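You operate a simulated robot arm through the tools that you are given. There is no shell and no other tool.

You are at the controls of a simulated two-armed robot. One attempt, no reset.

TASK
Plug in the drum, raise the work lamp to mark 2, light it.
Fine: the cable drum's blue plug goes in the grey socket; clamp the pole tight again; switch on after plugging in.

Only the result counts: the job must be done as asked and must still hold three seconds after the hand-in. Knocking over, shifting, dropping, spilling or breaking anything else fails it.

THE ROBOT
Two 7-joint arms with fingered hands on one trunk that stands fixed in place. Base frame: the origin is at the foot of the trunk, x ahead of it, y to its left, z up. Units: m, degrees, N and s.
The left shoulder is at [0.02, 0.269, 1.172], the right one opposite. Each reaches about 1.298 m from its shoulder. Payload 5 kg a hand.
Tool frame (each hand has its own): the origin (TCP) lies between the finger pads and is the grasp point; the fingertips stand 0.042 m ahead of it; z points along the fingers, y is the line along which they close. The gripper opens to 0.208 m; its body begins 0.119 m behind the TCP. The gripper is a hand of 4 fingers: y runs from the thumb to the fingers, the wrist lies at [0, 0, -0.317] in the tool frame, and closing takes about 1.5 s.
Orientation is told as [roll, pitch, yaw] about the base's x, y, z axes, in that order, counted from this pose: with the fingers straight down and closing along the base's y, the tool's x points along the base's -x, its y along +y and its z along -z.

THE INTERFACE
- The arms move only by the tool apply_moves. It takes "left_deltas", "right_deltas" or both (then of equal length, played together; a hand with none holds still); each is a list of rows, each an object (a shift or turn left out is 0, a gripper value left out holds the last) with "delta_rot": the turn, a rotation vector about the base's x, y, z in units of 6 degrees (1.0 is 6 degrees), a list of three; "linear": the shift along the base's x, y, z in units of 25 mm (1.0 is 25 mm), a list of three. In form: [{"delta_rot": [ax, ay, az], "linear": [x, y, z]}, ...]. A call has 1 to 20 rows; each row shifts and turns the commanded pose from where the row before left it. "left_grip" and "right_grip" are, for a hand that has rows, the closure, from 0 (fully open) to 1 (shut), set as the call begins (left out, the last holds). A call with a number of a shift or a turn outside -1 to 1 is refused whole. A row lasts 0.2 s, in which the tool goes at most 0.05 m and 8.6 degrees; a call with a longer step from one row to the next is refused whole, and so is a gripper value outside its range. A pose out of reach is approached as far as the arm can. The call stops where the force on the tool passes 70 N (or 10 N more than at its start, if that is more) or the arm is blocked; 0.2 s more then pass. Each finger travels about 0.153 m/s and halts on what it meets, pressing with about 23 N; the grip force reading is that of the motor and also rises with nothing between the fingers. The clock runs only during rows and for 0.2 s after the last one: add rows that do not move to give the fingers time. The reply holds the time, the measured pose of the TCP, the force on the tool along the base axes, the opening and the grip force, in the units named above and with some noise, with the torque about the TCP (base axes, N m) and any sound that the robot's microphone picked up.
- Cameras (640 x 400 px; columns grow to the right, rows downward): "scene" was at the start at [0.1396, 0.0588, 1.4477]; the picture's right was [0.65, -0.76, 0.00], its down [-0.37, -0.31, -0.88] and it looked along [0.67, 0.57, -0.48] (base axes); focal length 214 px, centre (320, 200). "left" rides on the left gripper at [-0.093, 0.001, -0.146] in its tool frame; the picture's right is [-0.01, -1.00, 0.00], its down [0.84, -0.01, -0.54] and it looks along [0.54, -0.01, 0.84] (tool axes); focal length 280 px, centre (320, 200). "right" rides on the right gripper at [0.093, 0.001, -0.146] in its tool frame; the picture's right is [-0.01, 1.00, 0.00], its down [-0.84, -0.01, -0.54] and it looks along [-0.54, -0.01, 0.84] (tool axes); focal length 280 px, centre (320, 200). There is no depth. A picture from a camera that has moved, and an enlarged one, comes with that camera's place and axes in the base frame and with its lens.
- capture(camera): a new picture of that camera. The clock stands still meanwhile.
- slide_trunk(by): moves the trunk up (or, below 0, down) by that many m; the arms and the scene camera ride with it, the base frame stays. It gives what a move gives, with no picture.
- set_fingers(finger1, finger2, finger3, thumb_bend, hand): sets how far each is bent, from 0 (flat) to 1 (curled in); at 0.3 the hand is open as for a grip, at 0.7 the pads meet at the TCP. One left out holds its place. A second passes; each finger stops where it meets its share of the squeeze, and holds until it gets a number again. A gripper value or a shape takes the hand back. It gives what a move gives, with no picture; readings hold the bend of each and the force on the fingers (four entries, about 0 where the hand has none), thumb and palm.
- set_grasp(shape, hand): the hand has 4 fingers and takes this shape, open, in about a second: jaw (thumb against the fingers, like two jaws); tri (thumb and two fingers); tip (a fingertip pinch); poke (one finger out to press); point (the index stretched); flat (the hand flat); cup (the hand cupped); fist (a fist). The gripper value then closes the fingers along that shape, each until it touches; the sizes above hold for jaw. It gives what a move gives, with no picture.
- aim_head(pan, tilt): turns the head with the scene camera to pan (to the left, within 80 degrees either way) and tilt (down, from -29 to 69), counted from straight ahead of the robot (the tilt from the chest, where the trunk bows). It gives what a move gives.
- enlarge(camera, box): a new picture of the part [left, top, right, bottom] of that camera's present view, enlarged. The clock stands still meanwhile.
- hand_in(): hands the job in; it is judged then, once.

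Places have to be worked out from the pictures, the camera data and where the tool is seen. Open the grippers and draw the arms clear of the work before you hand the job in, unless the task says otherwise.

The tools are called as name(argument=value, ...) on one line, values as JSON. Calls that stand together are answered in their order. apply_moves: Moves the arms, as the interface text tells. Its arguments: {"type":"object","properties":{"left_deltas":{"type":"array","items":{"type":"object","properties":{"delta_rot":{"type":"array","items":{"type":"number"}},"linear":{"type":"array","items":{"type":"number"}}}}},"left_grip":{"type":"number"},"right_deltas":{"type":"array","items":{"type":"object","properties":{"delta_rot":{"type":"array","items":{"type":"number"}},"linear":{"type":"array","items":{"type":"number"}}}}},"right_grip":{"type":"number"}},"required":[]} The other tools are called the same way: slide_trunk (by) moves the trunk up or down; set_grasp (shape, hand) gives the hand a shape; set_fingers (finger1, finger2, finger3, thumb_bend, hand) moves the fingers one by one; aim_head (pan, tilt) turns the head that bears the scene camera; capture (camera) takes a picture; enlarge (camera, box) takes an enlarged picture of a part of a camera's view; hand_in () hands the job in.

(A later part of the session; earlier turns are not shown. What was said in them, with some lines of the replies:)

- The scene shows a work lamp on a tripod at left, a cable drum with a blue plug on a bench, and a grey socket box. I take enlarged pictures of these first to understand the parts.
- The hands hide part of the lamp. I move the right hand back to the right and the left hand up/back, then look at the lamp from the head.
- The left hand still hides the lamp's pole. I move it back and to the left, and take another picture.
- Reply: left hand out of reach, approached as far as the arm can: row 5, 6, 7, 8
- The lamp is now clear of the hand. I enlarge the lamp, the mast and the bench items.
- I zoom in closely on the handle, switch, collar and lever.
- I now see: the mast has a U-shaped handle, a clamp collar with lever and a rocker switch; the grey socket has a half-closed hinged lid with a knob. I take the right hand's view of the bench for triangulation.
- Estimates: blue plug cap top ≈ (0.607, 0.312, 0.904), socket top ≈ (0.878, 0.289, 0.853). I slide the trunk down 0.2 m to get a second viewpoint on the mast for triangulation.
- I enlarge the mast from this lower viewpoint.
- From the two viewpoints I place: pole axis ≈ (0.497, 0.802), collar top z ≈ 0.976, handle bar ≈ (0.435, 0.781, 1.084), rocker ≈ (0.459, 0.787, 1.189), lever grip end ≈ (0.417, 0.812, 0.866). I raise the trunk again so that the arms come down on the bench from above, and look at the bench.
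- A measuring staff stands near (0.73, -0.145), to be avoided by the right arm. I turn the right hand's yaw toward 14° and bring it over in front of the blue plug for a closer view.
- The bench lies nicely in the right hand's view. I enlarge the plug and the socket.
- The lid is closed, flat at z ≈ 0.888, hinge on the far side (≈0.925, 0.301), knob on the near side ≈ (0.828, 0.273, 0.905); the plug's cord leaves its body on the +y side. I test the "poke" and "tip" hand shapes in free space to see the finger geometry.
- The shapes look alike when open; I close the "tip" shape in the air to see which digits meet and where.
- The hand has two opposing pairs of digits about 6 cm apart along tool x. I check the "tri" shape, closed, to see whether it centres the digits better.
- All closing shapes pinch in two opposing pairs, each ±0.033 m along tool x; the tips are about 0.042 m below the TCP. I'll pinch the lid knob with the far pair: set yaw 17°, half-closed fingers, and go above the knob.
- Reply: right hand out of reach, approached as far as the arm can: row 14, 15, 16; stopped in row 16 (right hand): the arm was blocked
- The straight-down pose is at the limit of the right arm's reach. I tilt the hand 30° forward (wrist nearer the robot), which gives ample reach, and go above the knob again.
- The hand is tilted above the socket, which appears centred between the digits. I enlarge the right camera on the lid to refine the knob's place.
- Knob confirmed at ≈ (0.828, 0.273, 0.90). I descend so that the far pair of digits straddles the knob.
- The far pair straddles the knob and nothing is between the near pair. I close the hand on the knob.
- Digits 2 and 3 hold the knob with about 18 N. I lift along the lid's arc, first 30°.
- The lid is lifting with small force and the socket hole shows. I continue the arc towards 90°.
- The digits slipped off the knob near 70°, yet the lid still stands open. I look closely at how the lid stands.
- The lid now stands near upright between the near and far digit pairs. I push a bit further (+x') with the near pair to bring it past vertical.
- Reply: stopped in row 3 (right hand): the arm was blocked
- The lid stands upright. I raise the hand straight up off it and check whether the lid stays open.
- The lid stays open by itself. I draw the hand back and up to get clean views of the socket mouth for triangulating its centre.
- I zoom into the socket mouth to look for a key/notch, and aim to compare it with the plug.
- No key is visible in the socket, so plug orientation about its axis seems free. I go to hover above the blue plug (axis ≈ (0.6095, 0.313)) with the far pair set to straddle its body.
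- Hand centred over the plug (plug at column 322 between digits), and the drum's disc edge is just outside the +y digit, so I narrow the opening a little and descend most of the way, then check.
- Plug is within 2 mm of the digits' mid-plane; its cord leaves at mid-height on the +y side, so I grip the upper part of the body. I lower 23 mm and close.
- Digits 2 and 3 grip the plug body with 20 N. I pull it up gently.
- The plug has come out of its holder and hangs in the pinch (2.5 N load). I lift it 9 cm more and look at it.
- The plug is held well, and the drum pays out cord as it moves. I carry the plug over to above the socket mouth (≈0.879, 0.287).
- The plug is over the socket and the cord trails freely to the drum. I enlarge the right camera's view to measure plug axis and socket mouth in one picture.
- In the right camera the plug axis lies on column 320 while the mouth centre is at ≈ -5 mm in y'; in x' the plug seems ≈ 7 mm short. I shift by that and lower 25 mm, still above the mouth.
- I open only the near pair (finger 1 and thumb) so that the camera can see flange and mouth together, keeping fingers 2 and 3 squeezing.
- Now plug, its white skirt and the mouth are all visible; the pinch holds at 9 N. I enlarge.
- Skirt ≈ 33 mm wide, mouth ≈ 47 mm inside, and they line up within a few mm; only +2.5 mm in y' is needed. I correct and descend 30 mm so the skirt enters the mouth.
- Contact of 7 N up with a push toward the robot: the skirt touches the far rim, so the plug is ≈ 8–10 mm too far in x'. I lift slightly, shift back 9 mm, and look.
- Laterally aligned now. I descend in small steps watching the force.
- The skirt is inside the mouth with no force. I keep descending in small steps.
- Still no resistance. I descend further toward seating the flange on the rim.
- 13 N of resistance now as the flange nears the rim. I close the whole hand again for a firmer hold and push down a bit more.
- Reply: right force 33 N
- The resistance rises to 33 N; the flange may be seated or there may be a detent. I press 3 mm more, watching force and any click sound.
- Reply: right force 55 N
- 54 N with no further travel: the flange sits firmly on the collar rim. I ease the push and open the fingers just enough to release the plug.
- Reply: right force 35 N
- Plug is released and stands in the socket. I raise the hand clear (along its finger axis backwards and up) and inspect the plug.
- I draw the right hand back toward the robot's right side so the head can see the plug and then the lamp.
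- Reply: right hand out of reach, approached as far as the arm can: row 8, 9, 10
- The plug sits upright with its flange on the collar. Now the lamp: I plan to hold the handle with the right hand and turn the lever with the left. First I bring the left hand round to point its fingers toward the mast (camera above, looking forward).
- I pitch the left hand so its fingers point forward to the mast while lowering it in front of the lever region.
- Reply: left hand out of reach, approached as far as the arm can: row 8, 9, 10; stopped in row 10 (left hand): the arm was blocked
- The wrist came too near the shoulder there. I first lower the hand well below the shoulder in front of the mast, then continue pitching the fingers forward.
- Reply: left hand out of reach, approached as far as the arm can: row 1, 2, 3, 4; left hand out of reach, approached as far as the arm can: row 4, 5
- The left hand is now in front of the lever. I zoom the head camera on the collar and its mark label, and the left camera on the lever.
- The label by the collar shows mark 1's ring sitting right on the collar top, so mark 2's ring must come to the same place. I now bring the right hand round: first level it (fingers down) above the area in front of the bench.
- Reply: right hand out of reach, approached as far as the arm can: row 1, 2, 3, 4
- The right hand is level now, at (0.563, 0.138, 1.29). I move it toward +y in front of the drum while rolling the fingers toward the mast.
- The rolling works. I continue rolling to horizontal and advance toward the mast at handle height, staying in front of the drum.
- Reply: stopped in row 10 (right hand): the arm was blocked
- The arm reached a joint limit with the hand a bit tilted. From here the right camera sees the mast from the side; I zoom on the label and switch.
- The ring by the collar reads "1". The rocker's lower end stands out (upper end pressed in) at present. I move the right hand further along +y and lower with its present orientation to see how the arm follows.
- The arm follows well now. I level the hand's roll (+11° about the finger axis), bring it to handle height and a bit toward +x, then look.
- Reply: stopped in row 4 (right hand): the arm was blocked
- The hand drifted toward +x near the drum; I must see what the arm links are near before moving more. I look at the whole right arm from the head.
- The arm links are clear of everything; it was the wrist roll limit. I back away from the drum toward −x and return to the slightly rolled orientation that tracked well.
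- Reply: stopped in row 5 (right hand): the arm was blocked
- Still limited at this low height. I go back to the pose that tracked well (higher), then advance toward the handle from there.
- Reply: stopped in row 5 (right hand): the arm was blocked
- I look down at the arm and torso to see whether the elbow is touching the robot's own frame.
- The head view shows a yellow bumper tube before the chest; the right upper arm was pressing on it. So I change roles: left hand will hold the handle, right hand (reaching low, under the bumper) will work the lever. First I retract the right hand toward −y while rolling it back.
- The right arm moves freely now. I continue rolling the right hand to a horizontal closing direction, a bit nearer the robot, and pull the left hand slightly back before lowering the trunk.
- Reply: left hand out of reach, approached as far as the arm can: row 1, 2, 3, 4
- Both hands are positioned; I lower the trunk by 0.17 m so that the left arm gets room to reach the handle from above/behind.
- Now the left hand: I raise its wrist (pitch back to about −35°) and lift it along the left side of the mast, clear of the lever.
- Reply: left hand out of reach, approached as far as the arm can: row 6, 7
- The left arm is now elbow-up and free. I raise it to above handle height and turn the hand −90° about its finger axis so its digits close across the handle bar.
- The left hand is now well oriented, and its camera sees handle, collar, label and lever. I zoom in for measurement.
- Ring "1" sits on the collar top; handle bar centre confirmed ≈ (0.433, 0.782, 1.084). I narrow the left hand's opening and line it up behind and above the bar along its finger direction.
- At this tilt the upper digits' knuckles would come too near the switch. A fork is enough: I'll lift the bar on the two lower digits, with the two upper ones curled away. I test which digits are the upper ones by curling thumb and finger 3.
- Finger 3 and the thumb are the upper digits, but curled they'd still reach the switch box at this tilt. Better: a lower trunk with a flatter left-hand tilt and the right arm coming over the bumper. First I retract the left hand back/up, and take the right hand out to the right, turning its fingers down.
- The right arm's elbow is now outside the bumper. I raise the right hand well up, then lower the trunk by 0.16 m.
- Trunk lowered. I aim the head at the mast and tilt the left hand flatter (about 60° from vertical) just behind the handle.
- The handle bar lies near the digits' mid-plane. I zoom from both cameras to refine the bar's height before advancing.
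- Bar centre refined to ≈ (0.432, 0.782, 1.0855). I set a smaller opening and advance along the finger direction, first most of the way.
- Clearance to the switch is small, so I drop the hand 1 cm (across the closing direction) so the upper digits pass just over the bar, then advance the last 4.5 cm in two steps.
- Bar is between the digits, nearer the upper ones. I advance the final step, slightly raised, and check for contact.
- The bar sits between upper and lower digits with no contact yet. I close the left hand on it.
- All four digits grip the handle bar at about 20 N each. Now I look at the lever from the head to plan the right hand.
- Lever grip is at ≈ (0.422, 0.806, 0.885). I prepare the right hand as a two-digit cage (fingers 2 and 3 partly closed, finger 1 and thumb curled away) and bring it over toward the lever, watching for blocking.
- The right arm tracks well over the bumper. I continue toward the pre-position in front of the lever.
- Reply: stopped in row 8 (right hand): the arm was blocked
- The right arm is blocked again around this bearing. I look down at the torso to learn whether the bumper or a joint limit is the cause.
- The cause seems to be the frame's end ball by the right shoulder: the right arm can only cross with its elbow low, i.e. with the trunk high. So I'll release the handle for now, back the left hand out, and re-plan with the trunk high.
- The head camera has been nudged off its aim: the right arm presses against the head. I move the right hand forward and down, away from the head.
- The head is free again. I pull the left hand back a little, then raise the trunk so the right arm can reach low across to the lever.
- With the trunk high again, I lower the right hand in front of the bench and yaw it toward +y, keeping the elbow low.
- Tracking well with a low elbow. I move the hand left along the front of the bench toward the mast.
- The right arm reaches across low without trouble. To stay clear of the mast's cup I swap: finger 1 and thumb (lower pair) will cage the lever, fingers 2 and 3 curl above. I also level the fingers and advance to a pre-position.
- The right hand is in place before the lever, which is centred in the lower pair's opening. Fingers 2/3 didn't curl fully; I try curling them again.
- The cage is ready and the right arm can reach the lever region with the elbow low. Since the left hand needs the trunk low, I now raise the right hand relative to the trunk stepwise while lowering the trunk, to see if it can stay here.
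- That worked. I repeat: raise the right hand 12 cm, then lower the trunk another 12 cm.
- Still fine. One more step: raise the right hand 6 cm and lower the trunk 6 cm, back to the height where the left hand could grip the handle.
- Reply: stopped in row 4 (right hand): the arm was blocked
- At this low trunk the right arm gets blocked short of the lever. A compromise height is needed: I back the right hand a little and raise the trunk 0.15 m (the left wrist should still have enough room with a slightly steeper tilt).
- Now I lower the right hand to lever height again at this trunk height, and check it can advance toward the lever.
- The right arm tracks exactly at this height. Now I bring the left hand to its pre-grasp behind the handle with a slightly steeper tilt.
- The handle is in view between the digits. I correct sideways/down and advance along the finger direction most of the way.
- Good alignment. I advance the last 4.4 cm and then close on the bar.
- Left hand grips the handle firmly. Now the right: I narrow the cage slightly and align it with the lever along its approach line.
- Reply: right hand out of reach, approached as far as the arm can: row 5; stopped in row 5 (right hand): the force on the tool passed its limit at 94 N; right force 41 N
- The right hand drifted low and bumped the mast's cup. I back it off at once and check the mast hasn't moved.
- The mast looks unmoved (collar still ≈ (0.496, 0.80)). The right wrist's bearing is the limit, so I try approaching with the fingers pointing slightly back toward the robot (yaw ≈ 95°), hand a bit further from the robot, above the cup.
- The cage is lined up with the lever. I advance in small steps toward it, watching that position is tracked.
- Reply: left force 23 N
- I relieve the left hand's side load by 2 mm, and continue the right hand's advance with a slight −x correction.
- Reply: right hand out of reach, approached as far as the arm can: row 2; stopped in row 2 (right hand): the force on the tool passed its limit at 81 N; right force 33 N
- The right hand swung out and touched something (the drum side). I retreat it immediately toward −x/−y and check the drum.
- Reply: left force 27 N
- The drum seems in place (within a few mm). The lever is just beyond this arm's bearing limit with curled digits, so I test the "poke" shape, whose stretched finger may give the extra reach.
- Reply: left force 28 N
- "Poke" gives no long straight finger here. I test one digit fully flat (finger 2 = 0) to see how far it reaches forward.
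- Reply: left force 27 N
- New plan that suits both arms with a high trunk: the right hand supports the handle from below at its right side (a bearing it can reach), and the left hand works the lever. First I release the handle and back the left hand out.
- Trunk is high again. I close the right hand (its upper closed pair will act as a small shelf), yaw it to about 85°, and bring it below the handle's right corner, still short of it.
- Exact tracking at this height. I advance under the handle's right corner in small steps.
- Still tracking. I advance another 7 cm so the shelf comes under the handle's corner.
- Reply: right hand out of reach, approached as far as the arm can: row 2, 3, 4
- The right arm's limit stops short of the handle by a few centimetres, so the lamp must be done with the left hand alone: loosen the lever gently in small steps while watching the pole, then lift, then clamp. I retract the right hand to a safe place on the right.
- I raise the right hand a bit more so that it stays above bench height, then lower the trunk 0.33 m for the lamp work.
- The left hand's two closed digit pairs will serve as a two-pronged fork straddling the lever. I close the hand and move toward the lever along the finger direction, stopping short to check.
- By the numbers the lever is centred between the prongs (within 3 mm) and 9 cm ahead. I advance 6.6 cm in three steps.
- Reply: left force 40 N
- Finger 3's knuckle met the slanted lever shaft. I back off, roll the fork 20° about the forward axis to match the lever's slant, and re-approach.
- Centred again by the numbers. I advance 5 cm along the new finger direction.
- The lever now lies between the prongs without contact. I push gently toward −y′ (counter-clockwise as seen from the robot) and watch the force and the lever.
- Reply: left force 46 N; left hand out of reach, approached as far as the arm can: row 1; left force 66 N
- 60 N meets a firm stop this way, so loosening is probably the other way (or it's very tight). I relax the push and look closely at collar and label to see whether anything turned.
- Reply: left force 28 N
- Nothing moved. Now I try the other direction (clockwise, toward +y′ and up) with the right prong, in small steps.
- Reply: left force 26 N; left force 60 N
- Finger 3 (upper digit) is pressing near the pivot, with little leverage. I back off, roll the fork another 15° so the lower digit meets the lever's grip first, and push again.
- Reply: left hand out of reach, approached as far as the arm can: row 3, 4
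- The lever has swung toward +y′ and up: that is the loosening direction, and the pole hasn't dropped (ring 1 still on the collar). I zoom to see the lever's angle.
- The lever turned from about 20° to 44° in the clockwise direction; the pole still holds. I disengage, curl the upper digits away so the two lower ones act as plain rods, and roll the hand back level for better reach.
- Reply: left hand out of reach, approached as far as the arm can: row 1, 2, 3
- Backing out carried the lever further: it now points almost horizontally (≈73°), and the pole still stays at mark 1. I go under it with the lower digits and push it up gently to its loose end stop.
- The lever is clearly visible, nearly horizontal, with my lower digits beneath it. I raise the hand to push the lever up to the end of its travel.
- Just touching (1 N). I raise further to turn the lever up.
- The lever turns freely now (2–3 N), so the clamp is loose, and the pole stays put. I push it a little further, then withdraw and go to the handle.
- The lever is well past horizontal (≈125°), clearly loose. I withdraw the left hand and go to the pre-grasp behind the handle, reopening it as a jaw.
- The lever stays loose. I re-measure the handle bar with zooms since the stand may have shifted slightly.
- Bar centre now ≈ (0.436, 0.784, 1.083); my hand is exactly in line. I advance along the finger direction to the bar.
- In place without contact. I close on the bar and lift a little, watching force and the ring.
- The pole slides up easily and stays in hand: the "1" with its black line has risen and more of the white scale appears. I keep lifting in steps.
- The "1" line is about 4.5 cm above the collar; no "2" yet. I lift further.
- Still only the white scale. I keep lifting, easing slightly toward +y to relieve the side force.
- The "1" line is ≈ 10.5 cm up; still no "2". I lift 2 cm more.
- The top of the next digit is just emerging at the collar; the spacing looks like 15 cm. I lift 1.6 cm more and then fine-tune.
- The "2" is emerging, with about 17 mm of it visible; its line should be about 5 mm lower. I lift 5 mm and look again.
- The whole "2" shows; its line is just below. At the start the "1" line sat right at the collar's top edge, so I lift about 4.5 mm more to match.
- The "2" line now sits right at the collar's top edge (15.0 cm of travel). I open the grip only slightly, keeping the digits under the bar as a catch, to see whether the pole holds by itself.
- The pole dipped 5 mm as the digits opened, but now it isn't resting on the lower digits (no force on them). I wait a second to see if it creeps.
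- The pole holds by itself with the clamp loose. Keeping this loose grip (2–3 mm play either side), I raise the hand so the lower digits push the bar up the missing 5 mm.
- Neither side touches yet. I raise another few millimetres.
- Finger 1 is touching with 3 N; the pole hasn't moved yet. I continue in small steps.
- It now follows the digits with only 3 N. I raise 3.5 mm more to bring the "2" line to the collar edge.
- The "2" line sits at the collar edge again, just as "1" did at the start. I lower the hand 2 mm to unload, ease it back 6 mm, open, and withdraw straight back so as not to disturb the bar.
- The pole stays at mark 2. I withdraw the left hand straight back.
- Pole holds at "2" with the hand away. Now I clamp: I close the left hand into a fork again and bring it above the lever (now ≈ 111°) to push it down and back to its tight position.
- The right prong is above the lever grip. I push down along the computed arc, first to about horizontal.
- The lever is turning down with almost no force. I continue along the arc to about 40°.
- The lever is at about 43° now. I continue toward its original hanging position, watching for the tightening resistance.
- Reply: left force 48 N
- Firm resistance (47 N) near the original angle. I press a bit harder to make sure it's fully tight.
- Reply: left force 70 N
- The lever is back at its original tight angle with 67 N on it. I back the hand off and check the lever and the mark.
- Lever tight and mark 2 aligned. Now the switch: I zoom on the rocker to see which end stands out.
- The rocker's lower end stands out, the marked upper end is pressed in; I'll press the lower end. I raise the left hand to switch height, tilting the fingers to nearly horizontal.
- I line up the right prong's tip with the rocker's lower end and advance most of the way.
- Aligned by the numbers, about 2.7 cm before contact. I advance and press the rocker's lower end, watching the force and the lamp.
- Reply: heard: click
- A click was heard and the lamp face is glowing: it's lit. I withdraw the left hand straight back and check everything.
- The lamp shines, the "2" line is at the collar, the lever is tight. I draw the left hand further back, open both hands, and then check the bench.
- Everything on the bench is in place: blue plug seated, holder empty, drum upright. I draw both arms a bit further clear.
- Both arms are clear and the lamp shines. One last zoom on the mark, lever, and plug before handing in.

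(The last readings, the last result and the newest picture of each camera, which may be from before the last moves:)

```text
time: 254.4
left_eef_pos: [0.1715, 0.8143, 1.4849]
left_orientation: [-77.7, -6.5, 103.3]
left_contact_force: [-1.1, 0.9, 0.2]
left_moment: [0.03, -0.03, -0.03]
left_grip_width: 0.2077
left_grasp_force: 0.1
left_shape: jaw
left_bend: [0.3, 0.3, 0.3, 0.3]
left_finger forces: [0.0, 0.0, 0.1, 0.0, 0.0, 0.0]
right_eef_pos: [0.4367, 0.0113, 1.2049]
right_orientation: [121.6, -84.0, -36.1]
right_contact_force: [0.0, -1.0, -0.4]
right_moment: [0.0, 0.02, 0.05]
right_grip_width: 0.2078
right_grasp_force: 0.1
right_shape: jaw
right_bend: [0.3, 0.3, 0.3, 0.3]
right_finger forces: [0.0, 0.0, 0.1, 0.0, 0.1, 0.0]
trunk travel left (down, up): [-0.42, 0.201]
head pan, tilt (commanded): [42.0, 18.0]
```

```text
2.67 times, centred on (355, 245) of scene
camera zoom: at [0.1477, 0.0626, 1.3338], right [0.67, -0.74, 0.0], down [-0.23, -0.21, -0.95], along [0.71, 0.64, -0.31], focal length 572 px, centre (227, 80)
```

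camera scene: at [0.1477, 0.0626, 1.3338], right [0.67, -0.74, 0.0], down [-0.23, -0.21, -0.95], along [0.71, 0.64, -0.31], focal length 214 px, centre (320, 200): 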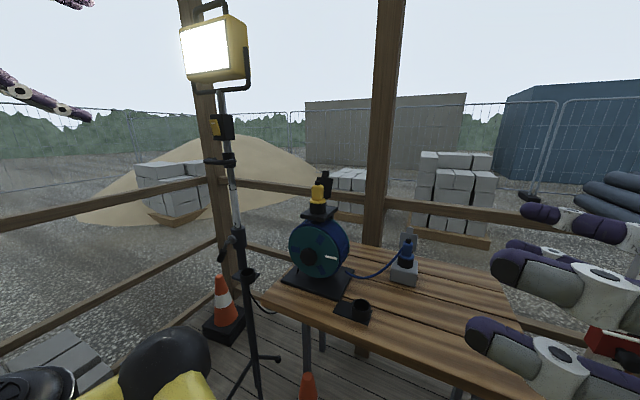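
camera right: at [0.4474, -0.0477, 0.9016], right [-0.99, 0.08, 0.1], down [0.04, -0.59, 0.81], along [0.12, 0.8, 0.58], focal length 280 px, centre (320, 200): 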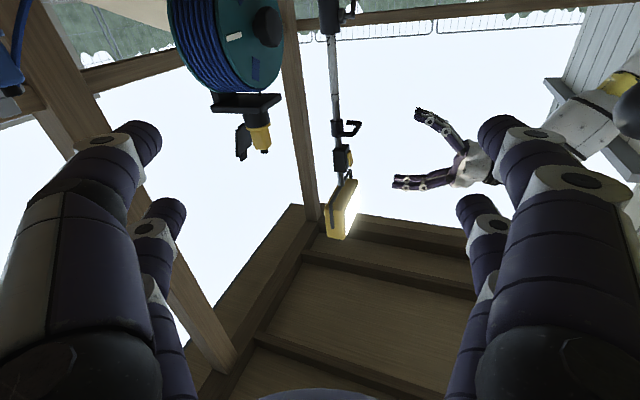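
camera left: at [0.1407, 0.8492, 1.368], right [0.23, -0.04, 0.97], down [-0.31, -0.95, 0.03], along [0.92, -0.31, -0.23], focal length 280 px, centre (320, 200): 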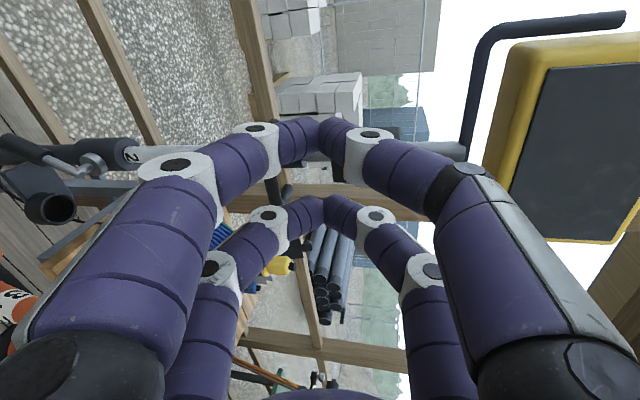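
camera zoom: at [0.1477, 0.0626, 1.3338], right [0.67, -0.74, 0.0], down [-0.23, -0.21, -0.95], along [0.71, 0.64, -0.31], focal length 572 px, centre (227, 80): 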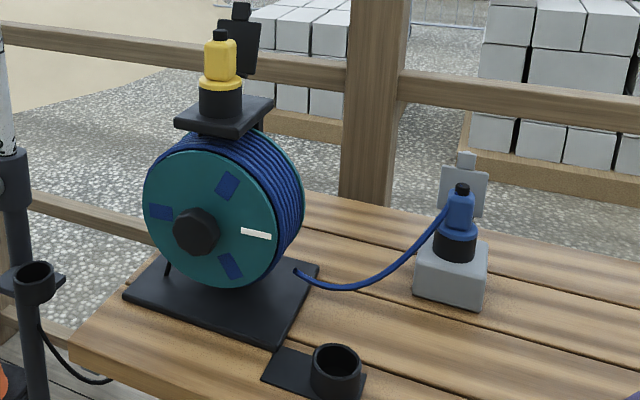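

The blue plug is seated in the grey socket, the "2" line is at the collar with the lever tight, and the lamp is on. Both hands are open and clear, so I hand in the job.

hand_in()

```text
The job is handed in.
```

I've handed in the job, and the last pictures show everything in place:

- **Plug:** the blue plug is in the grey socket. Its flange sits on the collar and the socket lid stays open on its own.
- **Pole:** I raised it 15 cm, so the "2" line is at the top of the collar. The clamp lever is back at its original tight angle; I pressed it with about 67 N.
- **Lamp:** I switched it on after plugging in. There was a click and it is lit.
- **Robot:** both hands are open and the arms are clear of the work.

While I was working out how to reach the clamp lever, the right hand hit the cup on the lamp stand (about 94 N). It also briefly pressed against what looked like the cable drum (about 81 N). The stand may have moved by 4–5 mm and the drum by up to about 3 mm. Neither fell or tipped, and the other objects looked undisturbed.
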